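You operate a simulated robot arm through the tools that you are given. There is no shell and no other tool.

Carry out the task below with a simulated two-armed robot. There is one attempt and no reset: what you move stays moved.

Task
Test both flushes on the clear cistern once each, the small one first.
Fine: water on before and off after; let it refill between the two.
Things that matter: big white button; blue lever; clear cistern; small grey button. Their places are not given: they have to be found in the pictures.

Only the result counts: the job must be done as asked and must still hold three seconds after the hand-in. Knocking over, shifting, dropping, spilling or breaking anything else fails it.

Robot
Two 7-joint arms with fingered hands on one trunk that stands fixed in place. Base frame: the origin is at the foot of the trunk, x ahead of it, y to its left, z up. Lengths are in mm, angles in rad, forces in N, time in s.
The left shoulder is at [70, 157, 1289], the right one opposite. With the tool pointing down near the work surface each hand reaches from about 100 to 840 mm from the base axis, measured 20 degrees to its own side. Payload 5 kg a hand.
Tool frame (each hand has its own): the origin (TCP) lies between the finger pads and is the grasp point; the fingertips stand 31 mm ahead of it; z points along the fingers, y is the line along which they close. The gripper opens to 156 mm. The gripper's body begins 88 mm behind the TCP. The gripper is a hand of 4 fingers: y runs from the thumb to the fingers, the wrist lies at [0, 0, -249] in the tool frame, and closing takes about 1.5 s.
Orientation is told as [roll, pitch, yaw] about the base's x, y, z axes, in that order, counted from this pose: with the fingers straight down and closing along the base's y, the tool's x points along the base's -x, its y along +y and its z along -z.

Tools
- The arms move only by the tool arm_command. It takes "left_series", "right_series" or both (then of equal length, played together; a hand with none holds still); each is a list of rows, each a list of 7 numbers: the turn, a rotation vector about the base's x, y, z in units of 6 degrees (1.0 is 6 degrees), then the shift along the base's x, y, z in units of 25 mm (1.0 is 25 mm), then the gripper command, from -1 (shut) to 1 (fully open), values between in proportion. In form: [[rx, ry, rz, tx, ty, tz, grip], ...]. A call has 1 to 20 rows; each row shifts and turns the commanded pose from where the row before left it. A call with a number of a shift or a turn outside -1 to 1 is refused whole. A row lasts 0.2 s, in which the tool goes at most 50 mm and 0.15 rad; a call with a longer step from one row to the next is refused whole, and so is a gripper value outside its range. Where a pose cannot be reached the arm comes as near as it can. A force on the tool above 80 N (or 10 N above the force at the start of the call, whichever is more), or a blocked arm, ends the call early, and 0.2 s more pass. The fingers move at their own pace (about 108 mm/s each) and stop on an object; they squeeze with about 32 N. The grip force told is the motor's: it shows also when the fingers shut on nothing. Time passes only in rows, and 0.2 s behind the last, so rows that do not move let the fingers close. It gives the time, the measured TCP pose, the force on the tool (base axes), the opening and the grip force at its end, in the units of the frame above (readings bear some noise), with the torque about the TCP (base axes, N m) and any sound that the robot's microphone picked up, and new pictures: "views" is both (left out), scene, wrist or none (wrist: the cameras of the hands that moved).
- Cameras (640 x 400 px; columns grow to the right, rows downward): "scene" is now at [143.6, -33.4, 1528.5]; the picture's right is [-0.48, -0.88, -0.00], its down [-0.46, 0.25, -0.85] and it looks along [0.75, -0.41, -0.52] (base axes); focal length 214 px, centre (320, 200). "left" rides on the left gripper at [-72, 2, -111] in its tool frame; the picture's right is [-0.02, -1.00, 0.00], its down [0.84, -0.02, -0.54] and it looks along [0.54, -0.01, 0.84] (tool axes); focal length 234 px, centre (320, 200). "right" rides on the right gripper at [72, 2, -111] in its tool frame; the picture's right is [-0.02, 1.00, 0.00], its down [-0.84, -0.02, -0.55] and it looks along [-0.54, -0.01, 0.84] (tool axes); focal length 234 px, centre (320, 200).
- lift_body(by): slides the trunk up (or, below 0, down) by that many mm; the arms and the scene camera ride with it, the base frame stays. It gives what a move gives, with no picture.
- grasp_type(shape, hand): the hand has 4 fingers and takes this shape, open, in about a second: jaw (thumb against the fingers, like two jaws); tri (thumb and two fingers); tip (a fingertip pinch); poke (one finger out to press); point (the index stretched); flat (the hand flat); cup (the hand cupped); fist (a fist). The gripper value then closes the fingers along that shape, each until it touches; the sizes above hold for jaw. It gives what a move gives, with no picture.
- head_to(pan, tilt): turns the head with the scene camera to pan (to the left, within 1.501 rad either way) and tilt (down, from -0.506 to 1.204), counted from straight ahead of the robot. It gives what a move gives, and a new picture of the scene camera.
- point_at(camera, pixels): for up to 12 pixels [column, row] of the newest picture of that camera ("zoom" is the newest enlarged one), the place [x, y, z] in the base frame of the surface seen there, good to about 2 mm, but the place of the scene camera against the robot may be out by one fixed shift of up to 25 mm in any direction. The clock stands still meanwhile.
- enlarge(camera, box): a new picture of the part [left, top, right, bottom] of that camera's present view, enlarged. The clock stands still meanwhile.
- finish_job(): hands the job in; it is judged then, once.

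Open the grippers and draw the arms clear of the work before you hand the job in, unless the task says otherwise.

The tools are called after "Request:" as name(argument=value, ...) on one line, values as JSON. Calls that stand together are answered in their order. arm_command: Moves the arms, as the interface text tells. Its arguments: {"type":"object","properties":{"left_series":{"type":"array"},"right_series":{"type":"array"},"views":{"type":"string","enum":["both","scene","wrist","none"]}},"required":[]} The other tools are called the same way: lift_body (by) slides the trunk up or down; grasp_type (shape, hand) gives the hand a shape; head_to (pan, tilt) turns the head that bears the scene camera; point_at (camera, pixels) gives the place of the surface under pixels of a picture; enlarge (camera, box) takes an enlarged picture of a part of a camera's view; finish_job () hands the job in.

At the start:

```text
t: 0.0
left_tool_pos: [533.1, -38.3, 1389.3]
left_orientation: [0.0, 0.001, 0.002]
left_contact_force: [0.6, -1.1, 0.0]
left_ft_torque: [0.01, -0.02, 0.03]
left_finger_gap: 155.8
left_grip_force: 0.0
left_shape: jaw
right_tool_pos: [508.1, -566.6, 1329.4]
right_orientation: [0.001, -0.001, 0.001]
right_contact_force: [0.4, 0.0, 0.5]
right_ft_torque: [0.0, -0.01, 0.01]
right_finger_gap: 155.8
right_grip_force: 0.1
right_shape: jaw
trunk travel left (down, up): [-675.0, 265.0]
head pan, tilt: [-0.501, 0.546]
```

scene: 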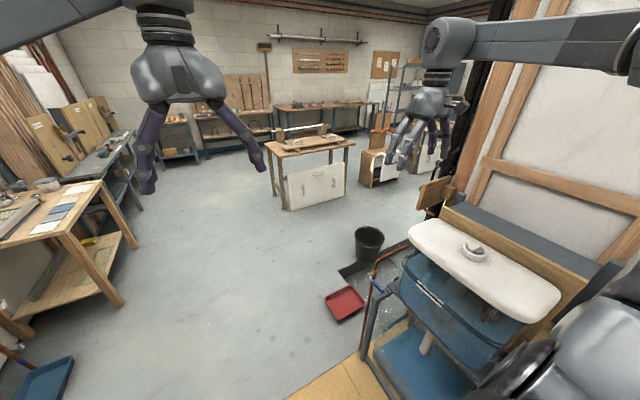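
right: 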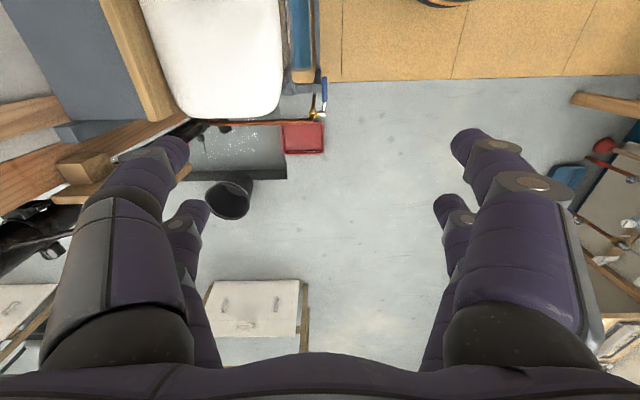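
left: 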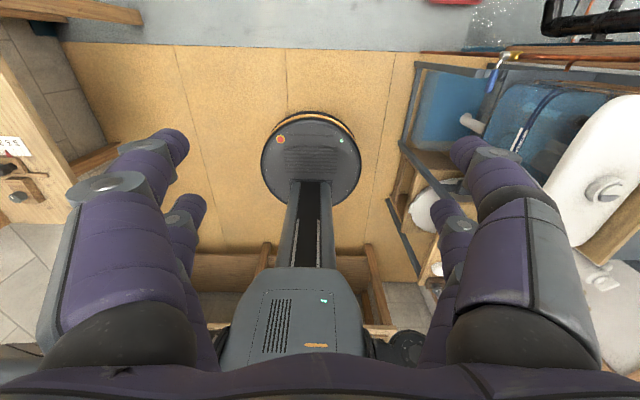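

The scene picture shows a white cistern lid with a round button at about (475,253), with a clear blue tank below it. I turn the head to the right and down to get a better view.

Request:
head_to(pan=-1.1, tilt=0.75)

```text
t: 1.0
left_tool_pos: [532.0, -38.7, 1389.3]
left_orientation: [-0.001, -0.001, 0.002]
left_contact_force: [0.6, -0.4, 0.5]
left_ft_torque: [0.03, 0.01, 0.0]
left_finger_gap: 156.0
left_grip_force: 0.0
left_shape: jaw
right_tool_pos: [508.3, -565.6, 1329.4]
right_orientation: [0.003, -0.001, -0.001]
right_contact_force: [-1.0, -0.2, 0.2]
right_ft_torque: [0.01, 0.01, 0.03]
right_finger_gap: 155.9
right_grip_force: 0.0
right_shape: jaw
trunk travel left (down, up): [-675.0, 265.0]
head pan, tilt: [-1.1, 0.75]
```

scene: 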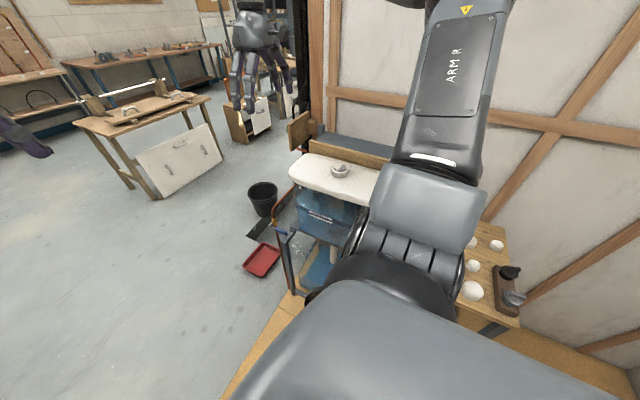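

The right arm hides much of the cistern at this pan. I enlarge the part with the lid, the button, and the blue lever near (283,230).

Request:
enlarge(camera="scene", box=[220, 130, 400, 300])

Request:
point_at(camera="scene", pixels=[[340, 168], [310, 172], [365, 190], [278, 230], [320, 215], [275, 222], [290, 205], [340, 150]])

```text
2.35 times, centred on (310, 215) of scene
```

zoom: 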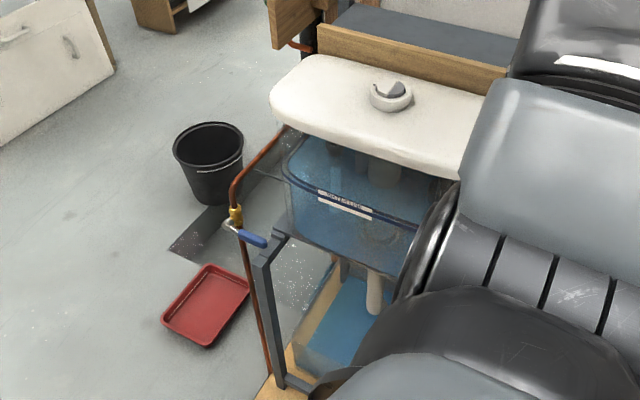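

```text
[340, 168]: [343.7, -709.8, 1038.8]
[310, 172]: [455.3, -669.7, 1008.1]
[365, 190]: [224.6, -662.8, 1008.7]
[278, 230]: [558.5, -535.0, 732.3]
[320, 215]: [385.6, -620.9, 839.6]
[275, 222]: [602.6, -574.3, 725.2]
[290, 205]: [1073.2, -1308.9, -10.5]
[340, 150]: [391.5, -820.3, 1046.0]
```

The lid with the button sits near (344,-710,1039) and a brass valve with a blue lever near (558,-535,732). I enlarge both in the wrist cameras to see the button parts and the lever's direction.

Request:
enlarge(camera="left", box=[440, 20, 640, 280])

Request:
enlarge(camera="right", box=[160, 40, 360, 200])

Request:
point_at(camera="left", pixels=[[600, 190], [608, 186], [595, 192], [490, 75], [497, 64], [508, 56], [486, 85]])

Request:
point_at(camera="right", pixels=[[325, 85], [322, 97], [318, 110], [311, 118], [220, 105], [300, 140]])

```text
1.54 times, centred on (540, 150) of left
```

zoom: 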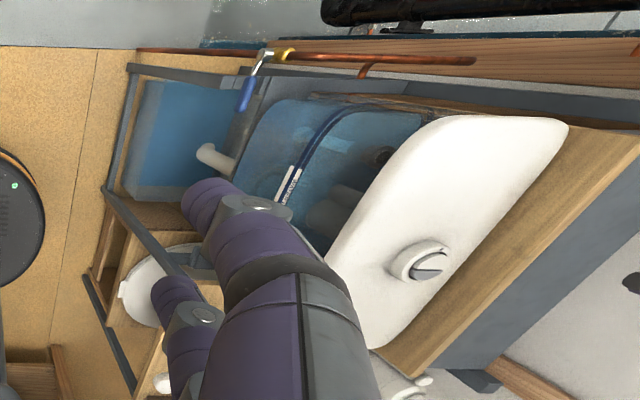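

```text
2.50 times, centred on (260, 120) of right
```

zoom: 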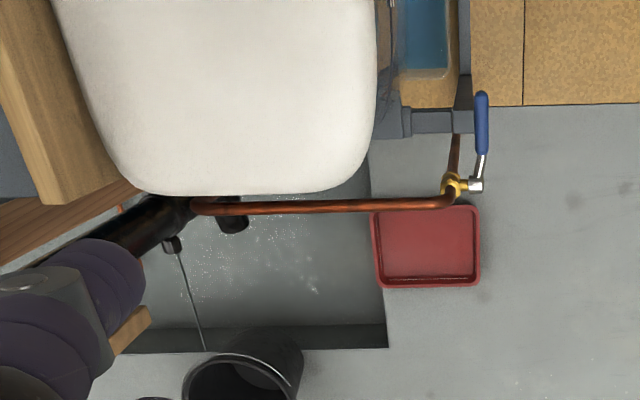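

```text
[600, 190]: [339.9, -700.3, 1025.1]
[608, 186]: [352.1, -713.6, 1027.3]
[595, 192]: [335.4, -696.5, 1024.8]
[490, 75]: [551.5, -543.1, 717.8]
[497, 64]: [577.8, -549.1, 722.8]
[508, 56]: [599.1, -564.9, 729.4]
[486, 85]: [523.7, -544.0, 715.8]
```

```text
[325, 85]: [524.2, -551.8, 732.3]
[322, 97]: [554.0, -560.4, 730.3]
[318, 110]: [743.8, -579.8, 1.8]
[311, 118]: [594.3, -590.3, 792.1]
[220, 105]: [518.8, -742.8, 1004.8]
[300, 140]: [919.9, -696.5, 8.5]
```

The blue lever lies horizontally towards the robot at about (480,120) in the right zoom, across the vertical copper pipe, so the water looks shut. I turn the head for a clearer view of the button and the tank.

Request:
head_to(pan=-0.85, tilt=0.8)

Request:
enlarge(camera="scene", box=[320, 90, 480, 190])

Request:
enlarge(camera="scene", box=[300, 140, 440, 300])

```text
t: 1.8
left_tool_pos: [532.9, -38.4, 1389.8]
left_orientation: [0.0, 0.0, 0.002]
left_contact_force: [0.5, 0.3, -0.3]
left_ft_torque: [0.01, -0.01, -0.01]
left_finger_gap: 155.8
left_grip_force: 0.0
left_shape: jaw
right_tool_pos: [507.7, -565.3, 1329.4]
right_orientation: [0.003, 0.0, -0.001]
right_contact_force: [-0.4, 0.0, 1.0]
right_ft_torque: [0.01, -0.02, 0.01]
right_finger_gap: 156.2
right_grip_force: 0.0
right_shape: jaw
trunk travel left (down, up): [-675.0, 265.0]
head pan, tilt: [-0.85, 0.799]
```

scene: 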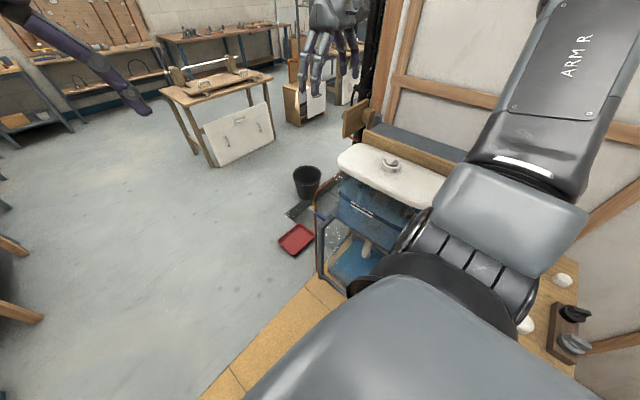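

```text
4.00 times, centred on (400, 140) of scene
```

zoom: 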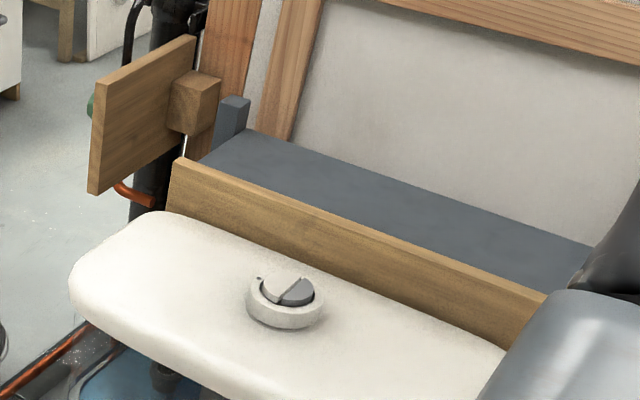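

```text
2.50 times, centred on (370, 220) of scene
```

zoom: 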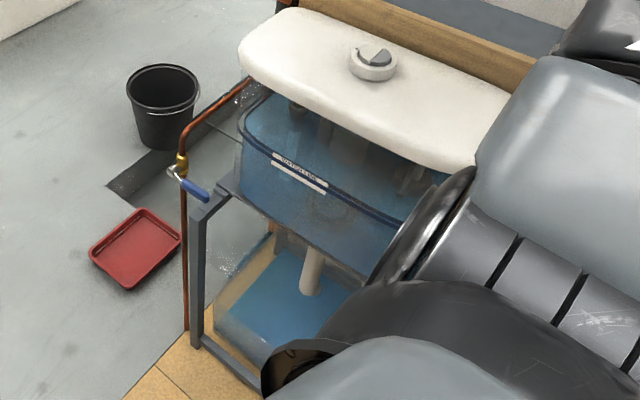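

The button is a ring with a white part on the left and a grey part on the right. I enlarge it more and read its places.

Request:
enlarge(camera="scene", box=[376, 150, 408, 178])

Request:
enlarge(camera="scene", box=[300, 195, 350, 230])

Request:
enlarge(camera="scene", box=[330, 170, 410, 220])

```text
14.29 times, centred on (392, 164) of scene
```

zoom: 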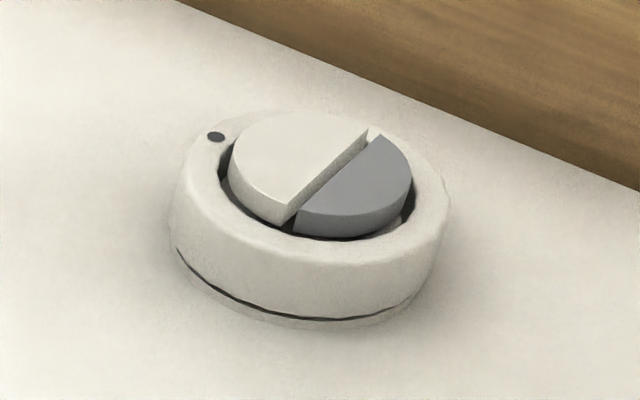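

```text
11.43 times, centred on (325, 212) of scene
```

zoom: 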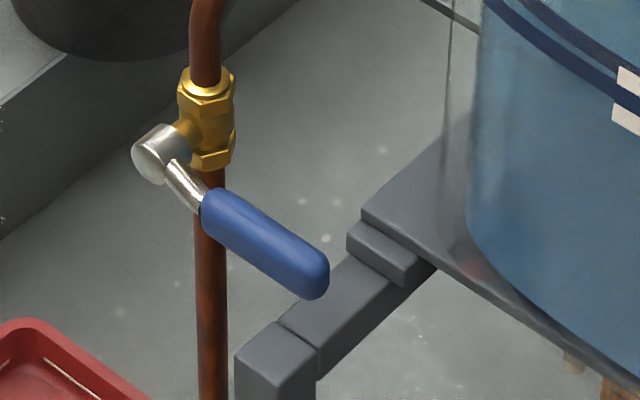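

```text
8.00 times, centred on (370, 195) of scene
```

zoom: 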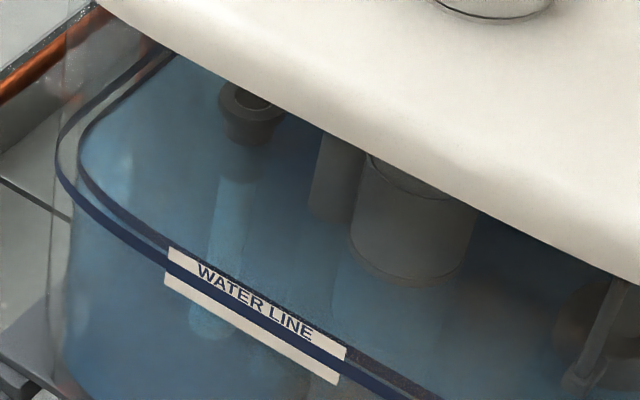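

The tank water stands at about the "WATER LINE" band. I enlarge the button again to measure its parts.

Request:
enlarge(camera="scene", box=[376, 150, 408, 178])

Request:
point_at(camera="zoom", pixels=[[280, 160], [365, 185], [290, 210], [365, 138], [235, 165], [410, 185], [305, 225], [378, 142], [182, 200], [440, 200], [310, 260], [310, 340]])

```text
14.29 times, centred on (392, 164) of scene
```

zoom: 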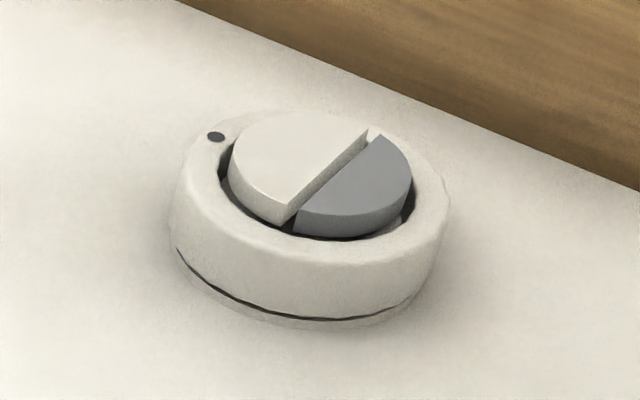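

```text
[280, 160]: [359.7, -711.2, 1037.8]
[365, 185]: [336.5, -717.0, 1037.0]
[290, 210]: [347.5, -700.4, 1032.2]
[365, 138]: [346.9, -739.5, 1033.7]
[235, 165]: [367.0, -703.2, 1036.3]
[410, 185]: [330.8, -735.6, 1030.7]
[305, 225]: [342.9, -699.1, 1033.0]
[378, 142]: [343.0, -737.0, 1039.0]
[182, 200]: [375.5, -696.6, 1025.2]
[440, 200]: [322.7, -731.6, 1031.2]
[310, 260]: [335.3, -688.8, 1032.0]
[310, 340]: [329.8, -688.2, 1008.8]
```

The grey half faces -x and the white half +x, split near x≈345. Now I enlarge the valve again and measure the lever, the hub and the frame around it.

Request:
enlarge(camera="scene", box=[300, 195, 350, 230])

Request:
point_at(camera="zoom", pixels=[[150, 155], [180, 180], [215, 205], [265, 245], [318, 280], [300, 290], [205, 130], [210, 90], [205, 30], [210, 340], [275, 350], [385, 250]])

Request:
enlarge(camera="left", box=[470, 40, 530, 110])

Request:
enlarge(camera="right", box=[290, 65, 350, 135])

```text
11.43 times, centred on (325, 212) of scene
```

zoom: 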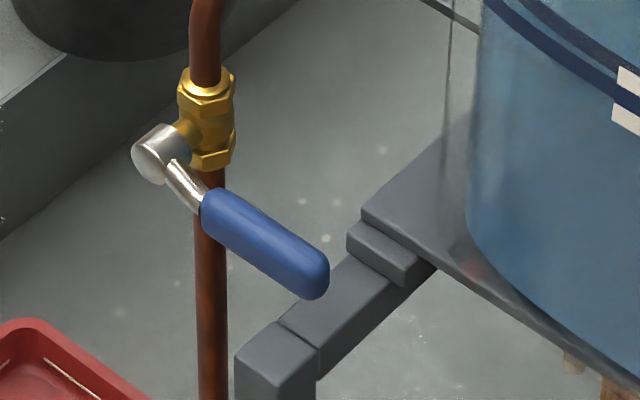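

```text
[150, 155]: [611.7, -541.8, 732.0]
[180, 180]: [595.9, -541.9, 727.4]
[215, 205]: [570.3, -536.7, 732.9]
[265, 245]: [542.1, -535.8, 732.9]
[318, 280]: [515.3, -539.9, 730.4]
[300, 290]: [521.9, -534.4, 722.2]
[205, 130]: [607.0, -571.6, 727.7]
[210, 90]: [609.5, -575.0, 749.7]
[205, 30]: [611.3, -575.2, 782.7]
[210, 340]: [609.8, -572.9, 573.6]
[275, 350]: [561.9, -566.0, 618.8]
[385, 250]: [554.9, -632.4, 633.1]
```

```text
5.71 times, centred on (500, 75) of left
```

zoom: 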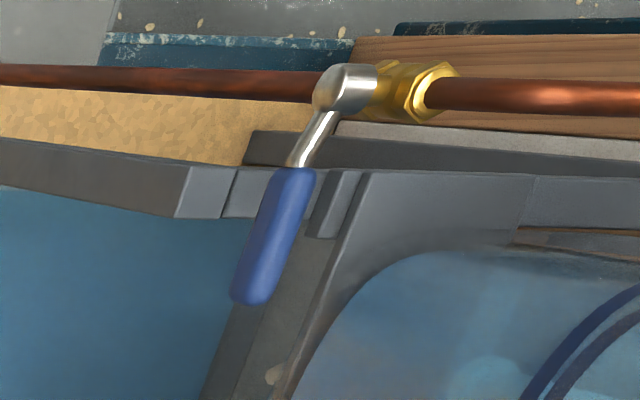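

```text
5.71 times, centred on (320, 100) of right
```

zoom: 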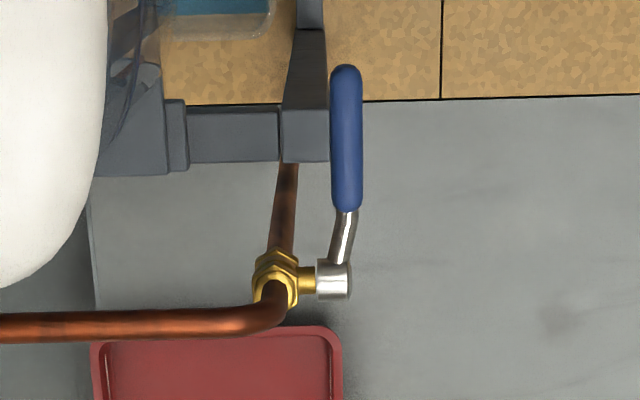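

The lever is cranked a little outward (+y) and lies horizontally along -x. I measure it in the right wrist camera, which has no shift, for precise places.

Request:
point_at(camera="zoom", pixels=[[346, 75], [346, 140], [346, 200], [342, 235], [333, 278], [306, 280], [275, 290], [305, 145], [305, 115], [284, 200], [150, 325], [332, 140]])

Request:
enlarge(camera="left", box=[470, 40, 530, 110])

Request:
point_at(camera="zoom", pixels=[[250, 290], [272, 235], [295, 180], [320, 130], [345, 90], [330, 90], [415, 90], [500, 95]])

Request:
enlarge(camera="left", box=[575, 160, 635, 210])

```text
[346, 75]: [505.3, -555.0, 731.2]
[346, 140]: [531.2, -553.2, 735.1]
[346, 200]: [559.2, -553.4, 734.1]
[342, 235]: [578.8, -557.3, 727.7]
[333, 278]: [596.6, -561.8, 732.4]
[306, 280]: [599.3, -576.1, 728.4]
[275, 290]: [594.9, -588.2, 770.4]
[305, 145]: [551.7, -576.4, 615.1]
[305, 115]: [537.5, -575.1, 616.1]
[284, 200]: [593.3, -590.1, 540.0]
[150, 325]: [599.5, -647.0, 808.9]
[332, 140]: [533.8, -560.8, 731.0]
```

```text
5.71 times, centred on (500, 75) of left
```

zoom: 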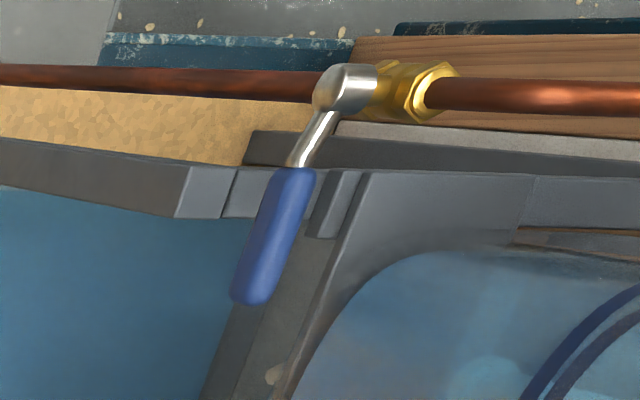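

```text
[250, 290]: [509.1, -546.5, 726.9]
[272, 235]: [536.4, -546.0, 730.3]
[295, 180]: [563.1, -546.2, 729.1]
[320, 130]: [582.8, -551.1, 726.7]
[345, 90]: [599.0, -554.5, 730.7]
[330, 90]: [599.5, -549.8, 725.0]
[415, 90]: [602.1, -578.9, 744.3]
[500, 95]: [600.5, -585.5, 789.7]
```

```text
8.00 times, centred on (605, 185) of left
```

zoom: 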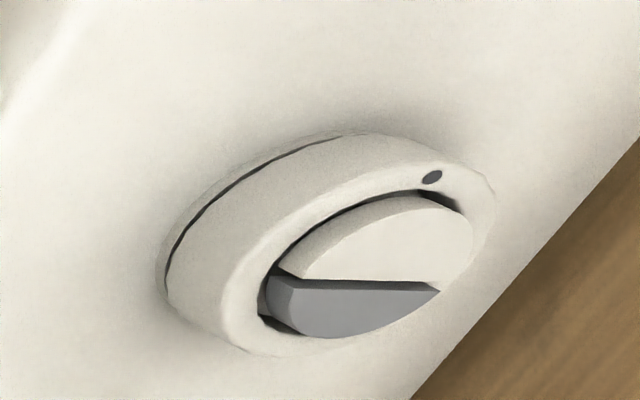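

The handle runs from x≈503 to 567 at y≈-554, z≈728, and its hub is at about (598,-562,728). Next I measure the two button halves in this left-camera zoom.

Request:
point_at(camera="zoom", pixels=[[370, 240], [350, 305], [290, 275], [435, 285], [275, 290], [435, 292], [460, 220], [310, 330], [330, 145], [490, 195], [170, 270], [250, 340]])

```text
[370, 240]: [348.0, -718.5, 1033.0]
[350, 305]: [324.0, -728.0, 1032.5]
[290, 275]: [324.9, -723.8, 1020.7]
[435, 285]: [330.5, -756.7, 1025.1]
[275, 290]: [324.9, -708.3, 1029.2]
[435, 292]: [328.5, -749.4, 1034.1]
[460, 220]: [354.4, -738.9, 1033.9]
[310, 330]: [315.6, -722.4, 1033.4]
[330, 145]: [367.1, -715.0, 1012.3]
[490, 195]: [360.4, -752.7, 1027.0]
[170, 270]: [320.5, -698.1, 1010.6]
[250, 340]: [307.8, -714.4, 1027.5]
```

Wrist-camera places: white half about (347,-722,1033), grey half about (322,-727,1033), and the scene camera reads about (+12,+10,+4) too much. I put the right hand into the poke shape and look at where its finger lies.

Request:
grasp_type(shape="poke", hand="right")

Request:
arm_command(right_series=[[0, 0, 0, 0, 0, 0, 1]], views="both")

```text
t: 2.7
left_tool_pos: [533.1, -38.3, 1389.4]
left_orientation: [-0.002, 0.0, 0.005]
left_contact_force: [-0.9, -0.7, 0.0]
left_ft_torque: [0.01, 0.02, 0.0]
left_finger_gap: 155.8
left_grip_force: 0.0
left_shape: jaw
right_tool_pos: [507.9, -565.8, 1328.1]
right_orientation: [0.001, -0.001, 0.0]
right_contact_force: [0.2, 0.3, -0.2]
right_ft_torque: [0.02, 0.0, -0.03]
right_finger_gap: 0.2
right_grip_force: 0.0
right_shape: poke
trunk travel left (down, up): [-675.0, 265.0]
head pan, tilt: [-0.85, 0.799]
```

```text
t: 3.1
left_tool_pos: [534.3, -38.1, 1389.9]
left_orientation: [0.0, 0.001, 0.002]
left_contact_force: [0.0, -1.0, -0.6]
left_ft_torque: [0.01, -0.02, -0.03]
left_finger_gap: 155.9
left_grip_force: 0.0
left_shape: jaw
right_tool_pos: [507.7, -565.8, 1329.8]
right_orientation: [0.002, 0.0, 0.0]
right_contact_force: [-0.3, -0.6, -0.6]
right_ft_torque: [-0.01, -0.04, -0.02]
right_finger_gap: 0.0
right_grip_force: 0.2
right_shape: poke
trunk travel left (down, up): [-675.0, 265.0]
head pan, tilt: [-0.85, 0.799]
```

scene: 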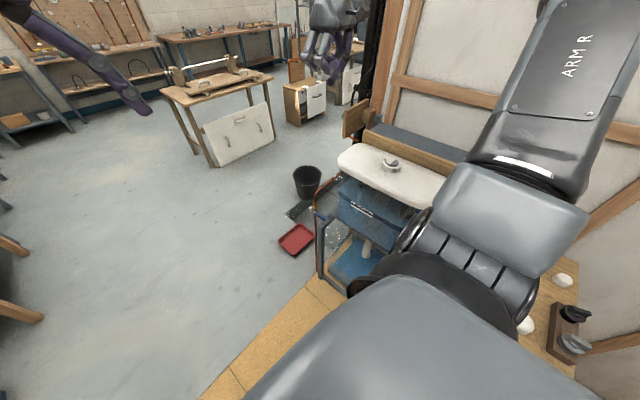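
right: 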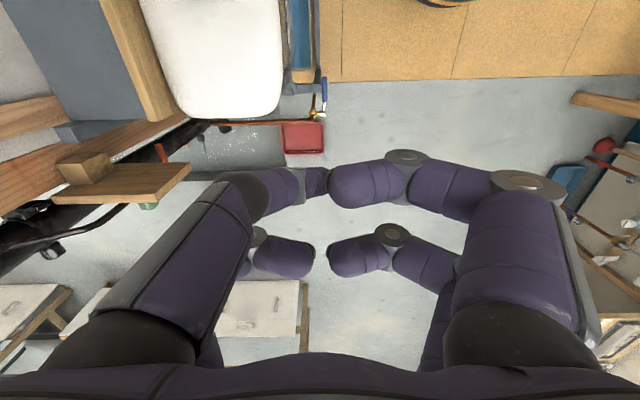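

The fingers seem to be bent toward each other near (320,185). I wait a moment and look closer at the hand to see which finger is out.

Request:
arm_command(right_series=[[0, 0, 0, 0, 0, 0, 1], [0, 0, 0, 0, 0, 0, 1], [0, 0, 0, 0, 0, 0, 1], [0, 0, 0, 0, 0, 0, 1]], views="wrist")

Request:
enlarge(camera="scene", box=[295, 0, 375, 90])

Request:
point_at(camera="right", pixels=[[315, 180], [345, 185], [370, 180], [405, 158], [285, 190], [280, 258], [345, 255], [440, 185], [250, 190], [330, 165]])

```text
t: 4.1
left_tool_pos: [533.2, -38.6, 1389.3]
left_orientation: [-0.001, 0.0, 0.002]
left_contact_force: [-0.8, -0.4, -1.0]
left_ft_torque: [0.01, 0.02, -0.02]
left_finger_gap: 155.8
left_grip_force: 0.0
left_shape: jaw
right_tool_pos: [509.1, -565.8, 1328.6]
right_orientation: [0.003, 0.0, -0.002]
right_contact_force: [0.1, 0.6, 0.4]
right_ft_torque: [-0.04, 0.01, 0.05]
right_finger_gap: 0.1
right_grip_force: 0.0
right_shape: poke
trunk travel left (down, up): [-675.0, 265.0]
head pan, tilt: [-0.85, 0.799]
```

right: 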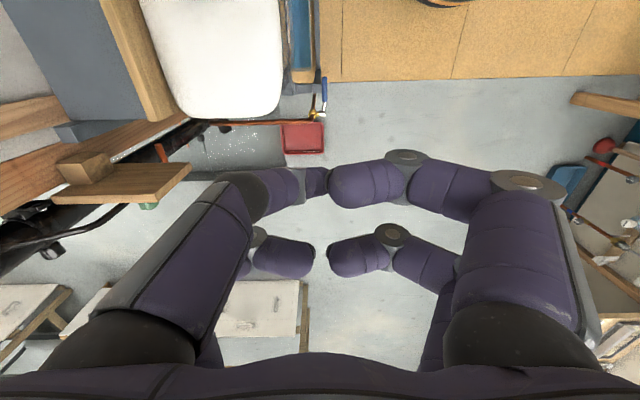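

```text
4.44 times, centred on (335, 45) of scene
```

zoom: 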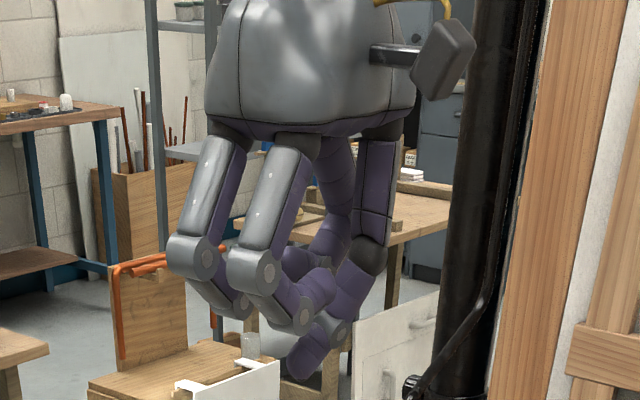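

```text
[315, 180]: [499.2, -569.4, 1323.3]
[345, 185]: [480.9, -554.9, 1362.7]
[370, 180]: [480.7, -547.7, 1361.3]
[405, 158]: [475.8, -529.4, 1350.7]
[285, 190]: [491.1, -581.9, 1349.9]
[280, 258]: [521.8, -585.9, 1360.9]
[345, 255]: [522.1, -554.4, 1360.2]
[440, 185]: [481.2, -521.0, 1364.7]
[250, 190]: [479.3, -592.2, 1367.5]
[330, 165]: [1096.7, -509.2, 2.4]
```

In the scene zoom one finger seems to stretch lowest at (310,365), while the others are curled. I try the point shape to compare.

Request:
grasp_type(shape="point", hand="right")

Request:
arm_command(right_series=[[0, 0, 0, 0, 0, 0, 1], [0, 0, 0, 0, 0, 0, 1]], views="wrist")

Request:
enlarge(camera="scene", box=[295, 0, 375, 90])

```text
t: 5.0
left_tool_pos: [533.6, -39.1, 1390.3]
left_orientation: [0.0, 0.0, 0.002]
left_contact_force: [-0.1, -0.1, 1.6]
left_ft_torque: [-0.01, 0.02, -0.01]
left_finger_gap: 156.1
left_grip_force: 0.1
left_shape: jaw
right_tool_pos: [509.2, -566.0, 1328.7]
right_orientation: [0.002, 0.0, -0.001]
right_contact_force: [-0.1, -0.2, 0.3]
right_ft_torque: [-0.04, -0.02, 0.0]
right_finger_gap: 0.0
right_grip_force: 0.1
right_shape: point
trunk travel left (down, up): [-675.0, 265.0]
head pan, tilt: [-0.85, 0.799]
```

```text
t: 5.6
left_tool_pos: [533.3, -38.7, 1388.6]
left_orientation: [0.0, 0.0, 0.001]
left_contact_force: [0.1, 0.0, 0.4]
left_ft_torque: [0.01, 0.01, 0.04]
left_finger_gap: 155.8
left_grip_force: 0.1
left_shape: jaw
right_tool_pos: [508.9, -565.4, 1329.8]
right_orientation: [0.002, 0.0, 0.001]
right_contact_force: [0.2, -0.7, 0.2]
right_ft_torque: [0.01, 0.02, -0.01]
right_finger_gap: 0.2
right_grip_force: 0.0
right_shape: point
trunk travel left (down, up): [-675.0, 265.0]
head pan, tilt: [-0.85, 0.799]
```

right: 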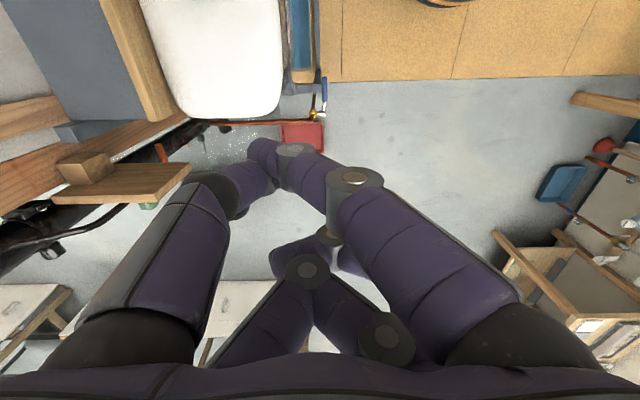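

```text
4.44 times, centred on (335, 45) of scene
```

zoom: 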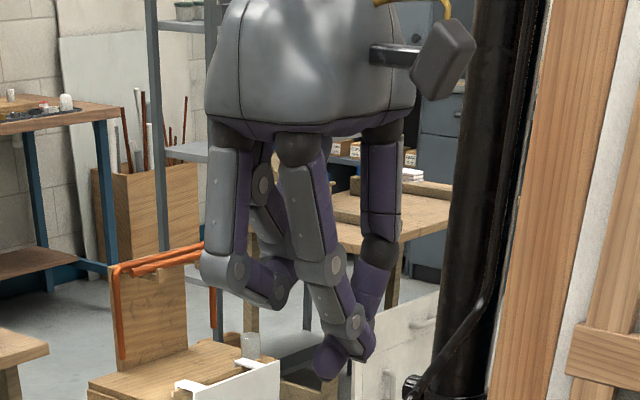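

In the point shape the index stands askew of the tool axis, so I go back to poke and measure its lowest fingertip in the scene zoom.

Request:
grasp_type(shape="poke", hand="right")

Request:
enlarge(camera="scene", box=[310, 30, 370, 90])

Request:
enlarge(camera="right", box=[230, 130, 430, 290])

```text
t: 6.5
left_tool_pos: [532.7, -39.0, 1389.4]
left_orientation: [-0.001, -0.001, 0.002]
left_contact_force: [0.0, -0.1, 0.2]
left_ft_torque: [0.01, 0.02, -0.01]
left_finger_gap: 155.9
left_grip_force: 0.1
left_shape: jaw
right_tool_pos: [506.9, -565.8, 1328.5]
right_orientation: [0.003, -0.001, -0.001]
right_contact_force: [0.2, -0.5, 0.2]
right_ft_torque: [0.0, 0.0, 0.04]
right_finger_gap: 0.0
right_grip_force: 0.1
right_shape: poke
trunk travel left (down, up): [-675.0, 265.0]
head pan, tilt: [-0.85, 0.799]
```

```text
6.67 times, centred on (340, 60) of scene
```

zoom: 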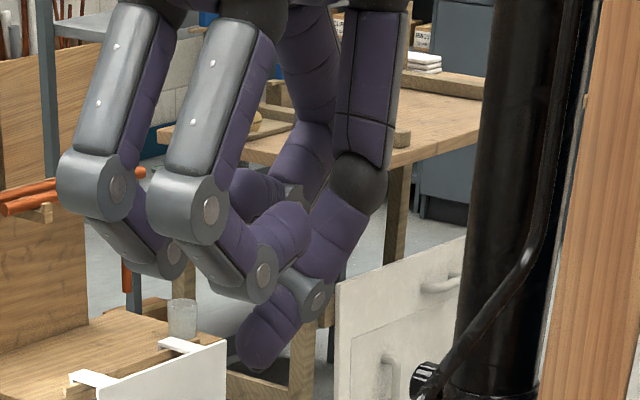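

```text
2.50 times, centred on (330, 210) of right
```

zoom: 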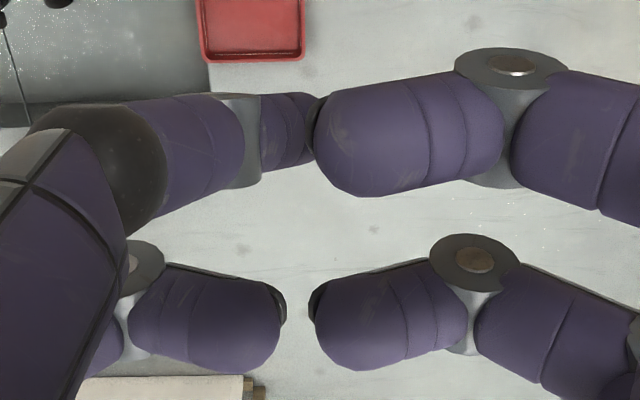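

The near-left finger ends lowest, at about (262,355) in the scene zoom. I measure it there and correct by the known camera shift.

Request:
enlarge(camera="scene", box=[310, 30, 370, 90])

Request:
point_at(camera="zoom", pixels=[[258, 365], [265, 345], [240, 350], [285, 345], [285, 310], [320, 300], [340, 230], [262, 280], [300, 230], [180, 265], [260, 362], [250, 330]])

```text
6.67 times, centred on (340, 60) of scene
```

zoom: 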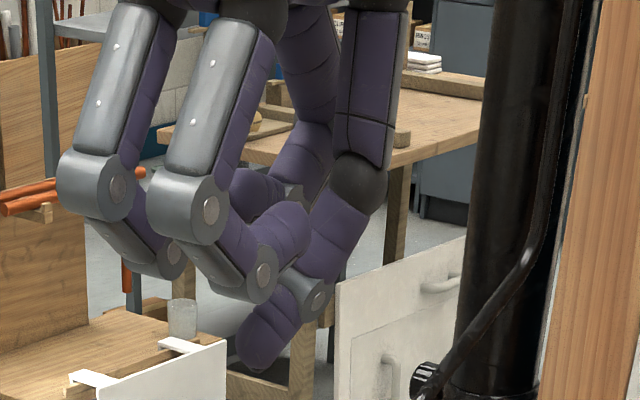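

```text
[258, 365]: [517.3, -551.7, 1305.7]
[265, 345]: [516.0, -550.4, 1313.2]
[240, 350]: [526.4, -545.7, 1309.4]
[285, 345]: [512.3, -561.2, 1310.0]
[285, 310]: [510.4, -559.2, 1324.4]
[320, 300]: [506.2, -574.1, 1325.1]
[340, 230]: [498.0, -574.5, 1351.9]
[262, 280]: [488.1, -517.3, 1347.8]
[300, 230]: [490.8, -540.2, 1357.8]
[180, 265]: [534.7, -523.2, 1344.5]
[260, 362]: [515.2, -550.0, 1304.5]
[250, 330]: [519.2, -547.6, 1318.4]
```

Corrected, the poke fingertip lies on the tool axis about 31 mm ahead of the TCP, which will serve for the buttons. For the lever I take the jaw shape, swing the left arm aside and turn the right hand to point along -y.

Request:
grasp_type(shape="jaw", hand="right")

Request:
arm_command(left_series=[[0, 0, 0, 0, 1, 0, 1], [0, 0, 0, 0, 1, 0, 1], [0, 0, 0, 0, 1, 0, 1], [0, 0, 0, 0, 1, 0, 1], [0, 0, 0, 0, 1, 0, 1], [0, 0, 0, 0, 1, 0, 1], [0, 0, 0, 0, 1, 0, 1], [0, 0, 0, 0, 1, 0, 1], [0, 0, 0, 0, 1, 0, 1], [0, 0, 0, 0, 0, 0, 1], [0, 0, 0, 0, 0, 0, 1], [0, 0, 0, 0, 0, 0, 1], [0, 0, 0, 0, 0, 0, 1], [0, 0, 0, 0, 0, 0, 1], [0, 0, 0, 0, 0, 0, 1]], right_series=[[-1, 0, 0, 0, 0.5, 0, 1], [-1, 0, 0, 0, 0.5, 0, 1], [-1, 0, 0, 0, 0.5, 0, 1], [-1, 0, 0, 0, 0.5, 0, 1], [-1, 0, 0, 0, 0.5, 0, 1], [-1, 0, 0, 0, 0.5, 0, 1], [-1, 0, 0, 0, 0.5, 0, 1], [-1, 0, 0, 0, 0.5, 0, 1], [-1, 0, 0, 0, 0.5, 0, 1], [-1, 0, 0, 0, 0.5, 0, 1], [-1, 0, 0, 0, 0.5, 0, 1], [-1, 0, 0, 0, 0.5, 0, 1], [-1, 0, 0, 0, 0.5, 0, 1], [-1, 0, 0, 0, 0.5, 0, 1], [-1, 0, 0, 0, 0.5, 0, 1]], views="both")

```text
t: 7.4
left_tool_pos: [534.2, -39.0, 1390.1]
left_orientation: [-0.001, 0.0, 0.002]
left_contact_force: [0.2, 0.3, 0.6]
left_ft_torque: [-0.01, -0.01, 0.01]
left_finger_gap: 156.0
left_grip_force: 0.0
left_shape: jaw
right_tool_pos: [508.3, -565.6, 1329.6]
right_orientation: [0.001, 0.0, -0.001]
right_contact_force: [0.2, -0.4, -0.3]
right_ft_torque: [0.0, 0.01, 0.05]
right_finger_gap: 155.7
right_grip_force: 0.1
right_shape: jaw
trunk travel left (down, up): [-675.0, 265.0]
head pan, tilt: [-0.85, 0.799]
```

```text
t: 10.6
left_tool_pos: [534.0, 185.3, 1390.6]
left_orientation: [-0.001, 0.002, 0.002]
left_contact_force: [0.3, -0.1, -0.8]
left_ft_torque: [-0.03, -0.01, 0.03]
left_finger_gap: 155.8
left_grip_force: 0.0
left_shape: jaw
right_tool_pos: [504.3, -496.9, 1319.7]
right_orientation: [-1.558, -0.001, 0.015]
right_contact_force: [0.6, 0.0, -0.4]
right_ft_torque: [-0.02, 0.03, 0.0]
right_finger_gap: 155.6
right_grip_force: 0.1
right_shape: jaw
right hand out of reach, approached as far as the arm can: row 13, 14, 15
trunk travel left (down, up): [-675.0, 265.0]
head pan, tilt: [-0.85, 0.799]
```

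scene: 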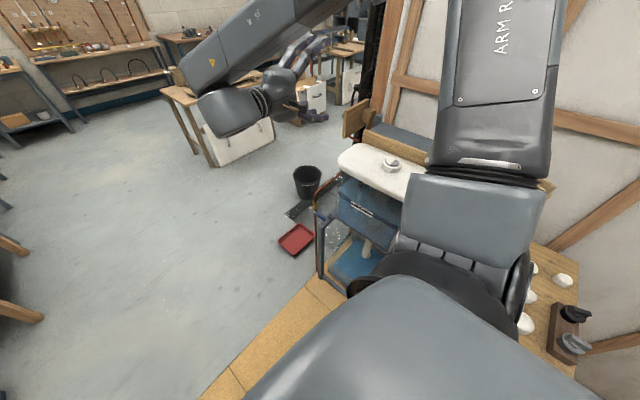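
right: 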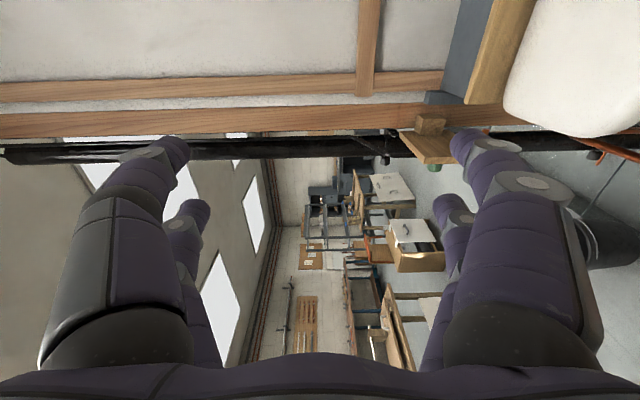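
left: 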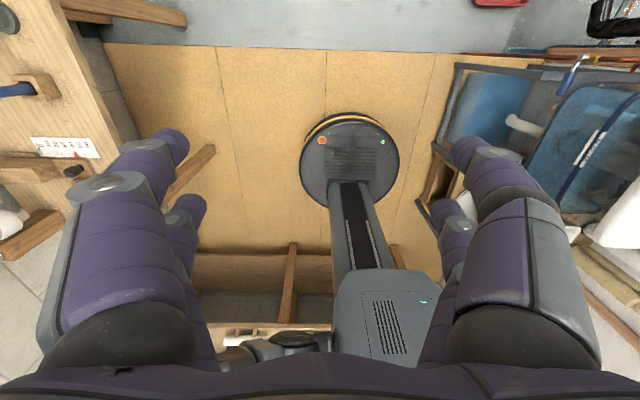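

The hand now points along -y, but stayed at y≈-497 because of reach. Before lowering anything I check where the right upper arm and elbow are in relation to the lid.

Request:
point_at(camera="scene", pixels=[[505, 30], [450, 10], [500, 130], [480, 160], [470, 210], [440, 240], [350, 20], [260, 40], [210, 80], [235, 120], [300, 60], [520, 160]])

Request:
head_to(pan=-0.9, tilt=0.1)

```text
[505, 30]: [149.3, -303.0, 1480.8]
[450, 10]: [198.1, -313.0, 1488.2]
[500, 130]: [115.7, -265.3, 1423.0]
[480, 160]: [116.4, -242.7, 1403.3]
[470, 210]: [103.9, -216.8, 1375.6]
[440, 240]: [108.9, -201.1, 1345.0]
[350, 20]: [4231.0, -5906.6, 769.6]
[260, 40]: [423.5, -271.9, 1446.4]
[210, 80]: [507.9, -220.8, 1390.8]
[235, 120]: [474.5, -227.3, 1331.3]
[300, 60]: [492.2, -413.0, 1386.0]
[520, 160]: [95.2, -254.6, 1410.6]
```

```text
t: 11.6
left_tool_pos: [533.7, 186.1, 1389.4]
left_orientation: [0.0, 0.0, 0.001]
left_contact_force: [-0.9, 0.4, 0.6]
left_ft_torque: [0.0, 0.01, -0.03]
left_finger_gap: 155.8
left_grip_force: 0.0
left_shape: jaw
right_tool_pos: [505.1, -495.7, 1319.7]
right_orientation: [-1.557, 0.0, 0.013]
right_contact_force: [-0.4, -0.6, 0.1]
right_ft_torque: [-0.04, -0.01, -0.02]
right_finger_gap: 156.0
right_grip_force: 0.0
right_shape: jaw
trunk travel left (down, up): [-675.0, 265.0]
head pan, tilt: [-0.901, 0.099]
```

scene: 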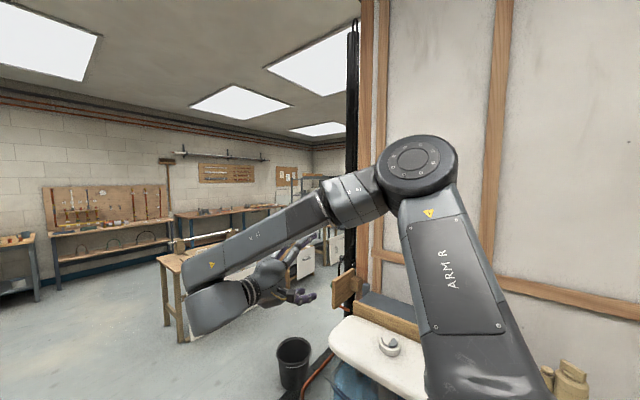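

The elbow stands high at about (415,165) and the whole arm is at y>-450, clear of the lid. I lower the trunk by 300 mm so that the lever is in comfortable reach.

Request:
lift_body(by=-300)

Request:
head_to(pan=-0.8, tilt=0.55)

```text
t: 14.6
left_tool_pos: [533.7, 185.3, 1091.5]
left_orientation: [0.0, 0.0, 0.002]
left_contact_force: [1.1, 1.1, 0.5]
left_ft_torque: [0.01, 0.01, 0.03]
left_finger_gap: 156.0
left_grip_force: 0.0
left_shape: jaw
right_tool_pos: [504.8, -494.6, 1020.0]
right_orientation: [-1.558, 0.0, 0.012]
right_contact_force: [0.0, -0.1, 0.8]
right_ft_torque: [-0.01, 0.0, 0.02]
right_finger_gap: 155.8
right_grip_force: 0.1
right_shape: jaw
trunk travel left (down, up): [-375.0, 565.0]
head pan, tilt: [-0.901, 0.099]
```

```text
t: 15.5
left_tool_pos: [532.1, 186.3, 1090.6]
left_orientation: [-0.001, -0.001, 0.002]
left_contact_force: [-0.6, -0.3, -0.5]
left_ft_torque: [0.01, 0.01, 0.0]
left_finger_gap: 155.8
left_grip_force: 0.1
left_shape: jaw
right_tool_pos: [504.0, -495.0, 1019.7]
right_orientation: [-1.558, 0.0, 0.012]
right_contact_force: [-0.2, -0.3, -0.2]
right_ft_torque: [0.05, 0.02, -0.03]
right_finger_gap: 155.9
right_grip_force: 0.0
right_shape: jaw
trunk travel left (down, up): [-375.0, 565.0]
head pan, tilt: [-0.799, 0.55]
```

scene: 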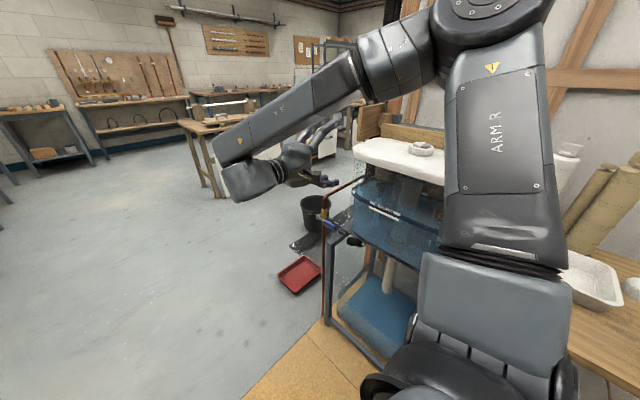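

The lever at (335,225) is visible below the hand. I move the hand down to lever height with y held near -465, well in front of the handle.

Request:
arm_command(right_series=[[0, 0, 0, 0.08, 0.1, -0.97, 1], [0, 0, 0, 0.08, 0.1, -0.97, 1], [0, 0, 0, 0.08, 0.1, -0.97, 1], [0, 0, 0, 0.08, 0.1, -0.97, 1], [0, 0, 0, 0.08, 0.1, -0.97, 1], [0, 0, 0, 0.08, 0.1, -0.97, 1], [0, 0, 0, 0.08, 0.1, -0.97, 1], [0, 0, 0, 0.08, 0.1, -0.97, 1], [0, 0, 0, 0.08, 0.1, -0.97, 1], [0, 0, 0, 0.08, 0.1, -0.97, 1], [0, 0, 0, 0.08, 0.1, -0.97, 1], [0, 0, 0, 0.08, 0.1, -0.97, 1]], views="both")

```text
t: 18.1
left_tool_pos: [534.4, 186.0, 1090.8]
left_orientation: [0.0, 0.003, 0.001]
left_contact_force: [-0.2, -0.4, 0.4]
left_ft_torque: [0.02, 0.0, -0.04]
left_finger_gap: 155.8
left_grip_force: 0.1
left_shape: jaw
right_tool_pos: [530.5, -491.7, 727.7]
right_orientation: [-1.553, -0.001, 0.015]
right_contact_force: [0.5, -0.3, -0.2]
right_ft_torque: [-0.05, -0.02, -0.03]
right_finger_gap: 155.8
right_grip_force: 0.0
right_shape: jaw
right hand out of reach, approached as far as the arm can: row 3, 5, 7, 8, 10, 12
trunk travel left (down, up): [-375.0, 565.0]
head pan, tilt: [-0.799, 0.55]
```

scene: 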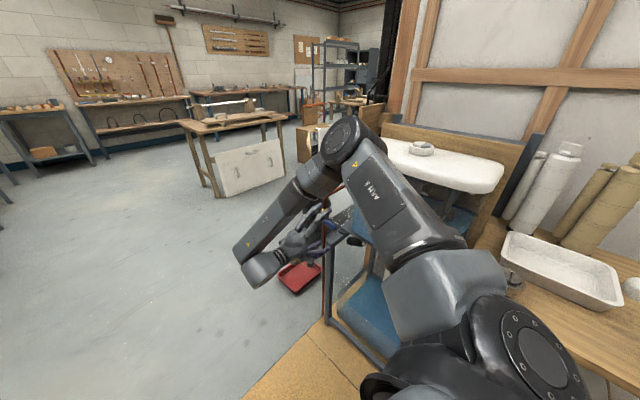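
right: 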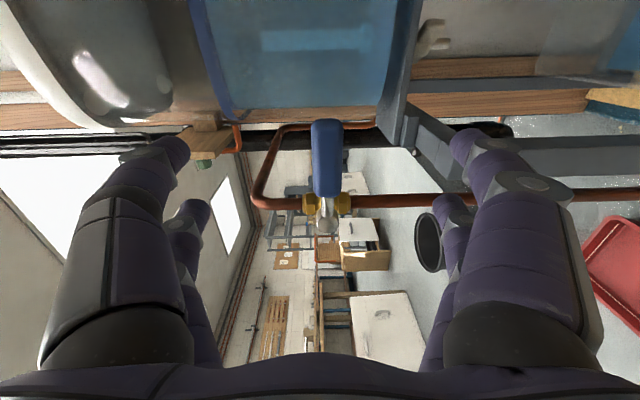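

The lever sits neatly between the open jaws at (326,160) in the wrist picture. Before going on I check how near the elbow is to the lid and tank.

Request:
point_at(camera="scene", pixels=[[340, 140], [355, 120], [385, 170], [430, 215], [450, 240], [470, 190], [400, 160], [330, 165]])

Request:
point_at(camera="right", pixels=[[326, 130], [326, 160], [326, 190], [326, 210], [313, 160], [339, 160]])

Request:
enlarge(camera="scene", box=[280, 90, 520, 280])

```text
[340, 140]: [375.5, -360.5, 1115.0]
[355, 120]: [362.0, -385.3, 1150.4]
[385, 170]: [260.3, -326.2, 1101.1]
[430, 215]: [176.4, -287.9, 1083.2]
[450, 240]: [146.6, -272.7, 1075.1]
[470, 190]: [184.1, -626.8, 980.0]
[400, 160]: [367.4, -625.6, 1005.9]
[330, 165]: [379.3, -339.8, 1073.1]
```

```text
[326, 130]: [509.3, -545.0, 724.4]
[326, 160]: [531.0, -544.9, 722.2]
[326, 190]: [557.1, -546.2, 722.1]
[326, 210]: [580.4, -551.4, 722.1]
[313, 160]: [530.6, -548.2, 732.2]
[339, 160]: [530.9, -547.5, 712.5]
```

```text
2.11 times, centred on (400, 185) of scene
```

zoom: 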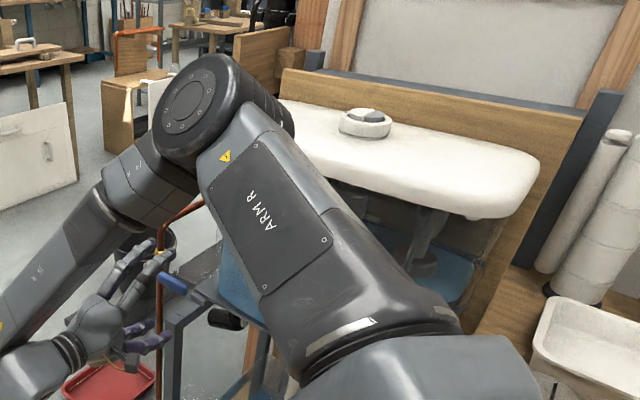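

The handle's near face is at y≈-545 with its middle near z≈723, and the elbow is over 250 mm from the tank. I advance 50 mm along -y so the open jaws straddle the handle.

Request:
arm_command(right_series=[[0, 0, 0, 0, -0.65, -0.05, 1], [0, 0, 0, 0, -0.65, -0.05, 1], [0, 0, 0, 0, -0.62, -0.05, 1]], views="wrist")

```text
t: 18.9
left_tool_pos: [533.8, 185.9, 1089.5]
left_orientation: [0.0, -0.002, 0.003]
left_contact_force: [-0.2, 0.1, 0.0]
left_ft_torque: [0.0, 0.0, -0.01]
left_finger_gap: 155.8
left_grip_force: 0.1
left_shape: jaw
right_tool_pos: [529.5, -539.0, 723.6]
right_orientation: [-1.559, 0.001, 0.012]
right_contact_force: [0.4, -0.2, -0.1]
right_ft_torque: [-0.01, 0.0, 0.0]
right_finger_gap: 155.9
right_grip_force: 0.0
right_shape: jaw
trunk travel left (down, up): [-375.0, 565.0]
head pan, tilt: [-0.799, 0.55]
```

right: 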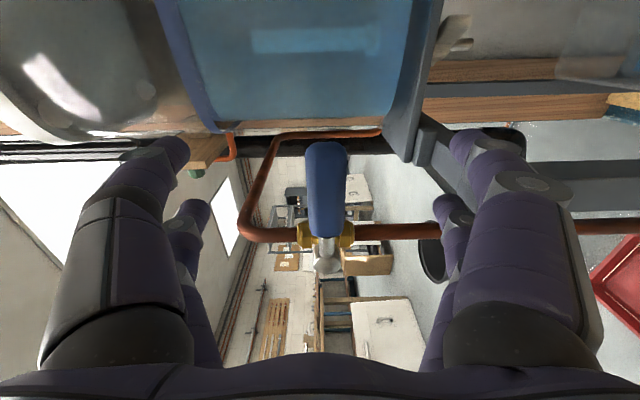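

The handle at (327,190) lies centred between the jaws. I close them to about 26 mm so the handle is caged but not pinched.

Request:
arm_command(right_series=[[0, 0, 0, 0, 0, 0, -0.6], [0, 0, 0, 0, 0, 0, -0.6], [0, 0, 0, 0, 0, 0, -0.6], [0, 0, 0, 0, 0, 0, -0.6], [0, 0, 0, 0, 0, 0, -0.6], [0, 0, 0, 0, 0, 0, -0.6], [0, 0, 0, 0, 0, 0, -0.6]], views="both")

```text
t: 20.5
left_tool_pos: [533.8, 186.2, 1090.8]
left_orientation: [0.001, 0.002, 0.002]
left_contact_force: [-0.1, 0.2, 0.3]
left_ft_torque: [-0.01, -0.03, 0.01]
left_finger_gap: 156.1
left_grip_force: 0.1
left_shape: jaw
right_tool_pos: [528.9, -539.6, 723.0]
right_orientation: [-1.557, -0.001, 0.011]
right_contact_force: [-0.3, 0.3, -0.5]
right_ft_torque: [0.03, 0.05, -0.02]
right_finger_gap: 31.8
right_grip_force: 0.0
right_shape: jaw
trunk travel left (down, up): [-375.0, 565.0]
head pan, tilt: [-0.799, 0.55]
```

scene: 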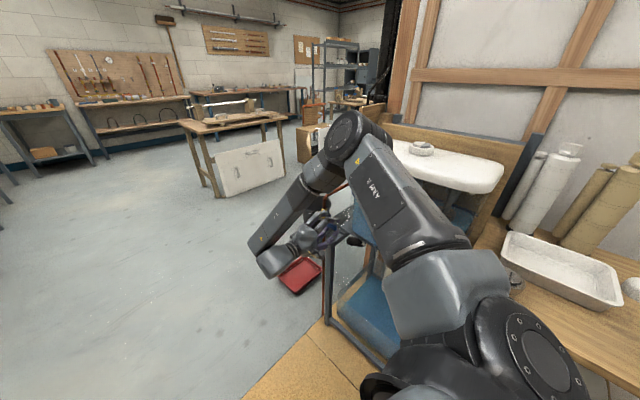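
right: 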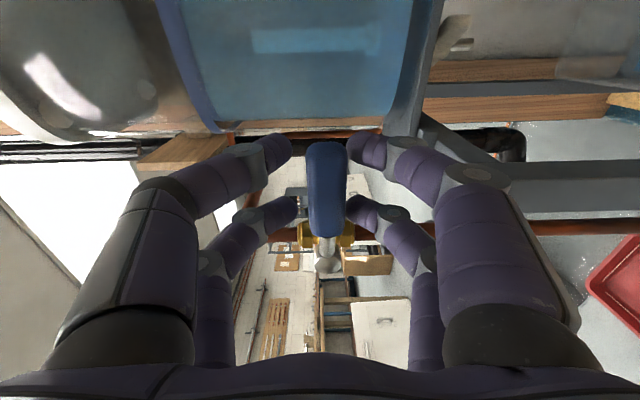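

The jaws hold a 32 mm cage around the flat handle at (327,190), and the near finger pair is close to the handle's end. I look closer at the fit before trying the turning direction.

Request:
enlarge(camera="right", box=[240, 110, 420, 290])

Request:
point_at(camera="right", pixels=[[327, 150], [327, 190], [327, 225], [308, 180], [346, 180], [285, 148], [290, 205], [362, 150], [360, 208], [327, 265]])

```text
2.22 times, centred on (330, 200) of right
```

zoom: 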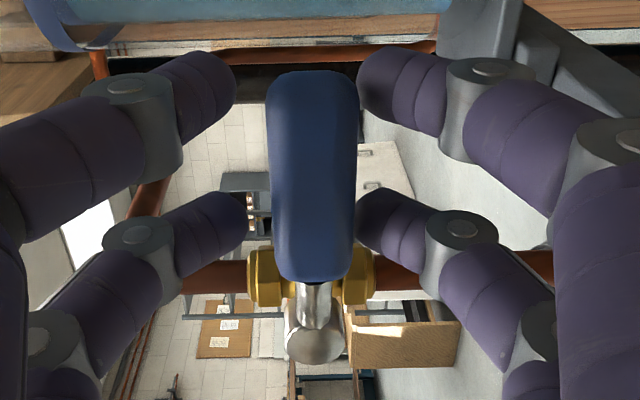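

```text
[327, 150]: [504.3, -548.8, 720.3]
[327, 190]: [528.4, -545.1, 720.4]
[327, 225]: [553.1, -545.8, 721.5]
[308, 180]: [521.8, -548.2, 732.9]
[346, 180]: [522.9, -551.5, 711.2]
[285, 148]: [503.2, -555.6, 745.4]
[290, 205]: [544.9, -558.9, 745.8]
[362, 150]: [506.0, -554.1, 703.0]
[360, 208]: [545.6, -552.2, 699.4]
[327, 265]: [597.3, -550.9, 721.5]
```

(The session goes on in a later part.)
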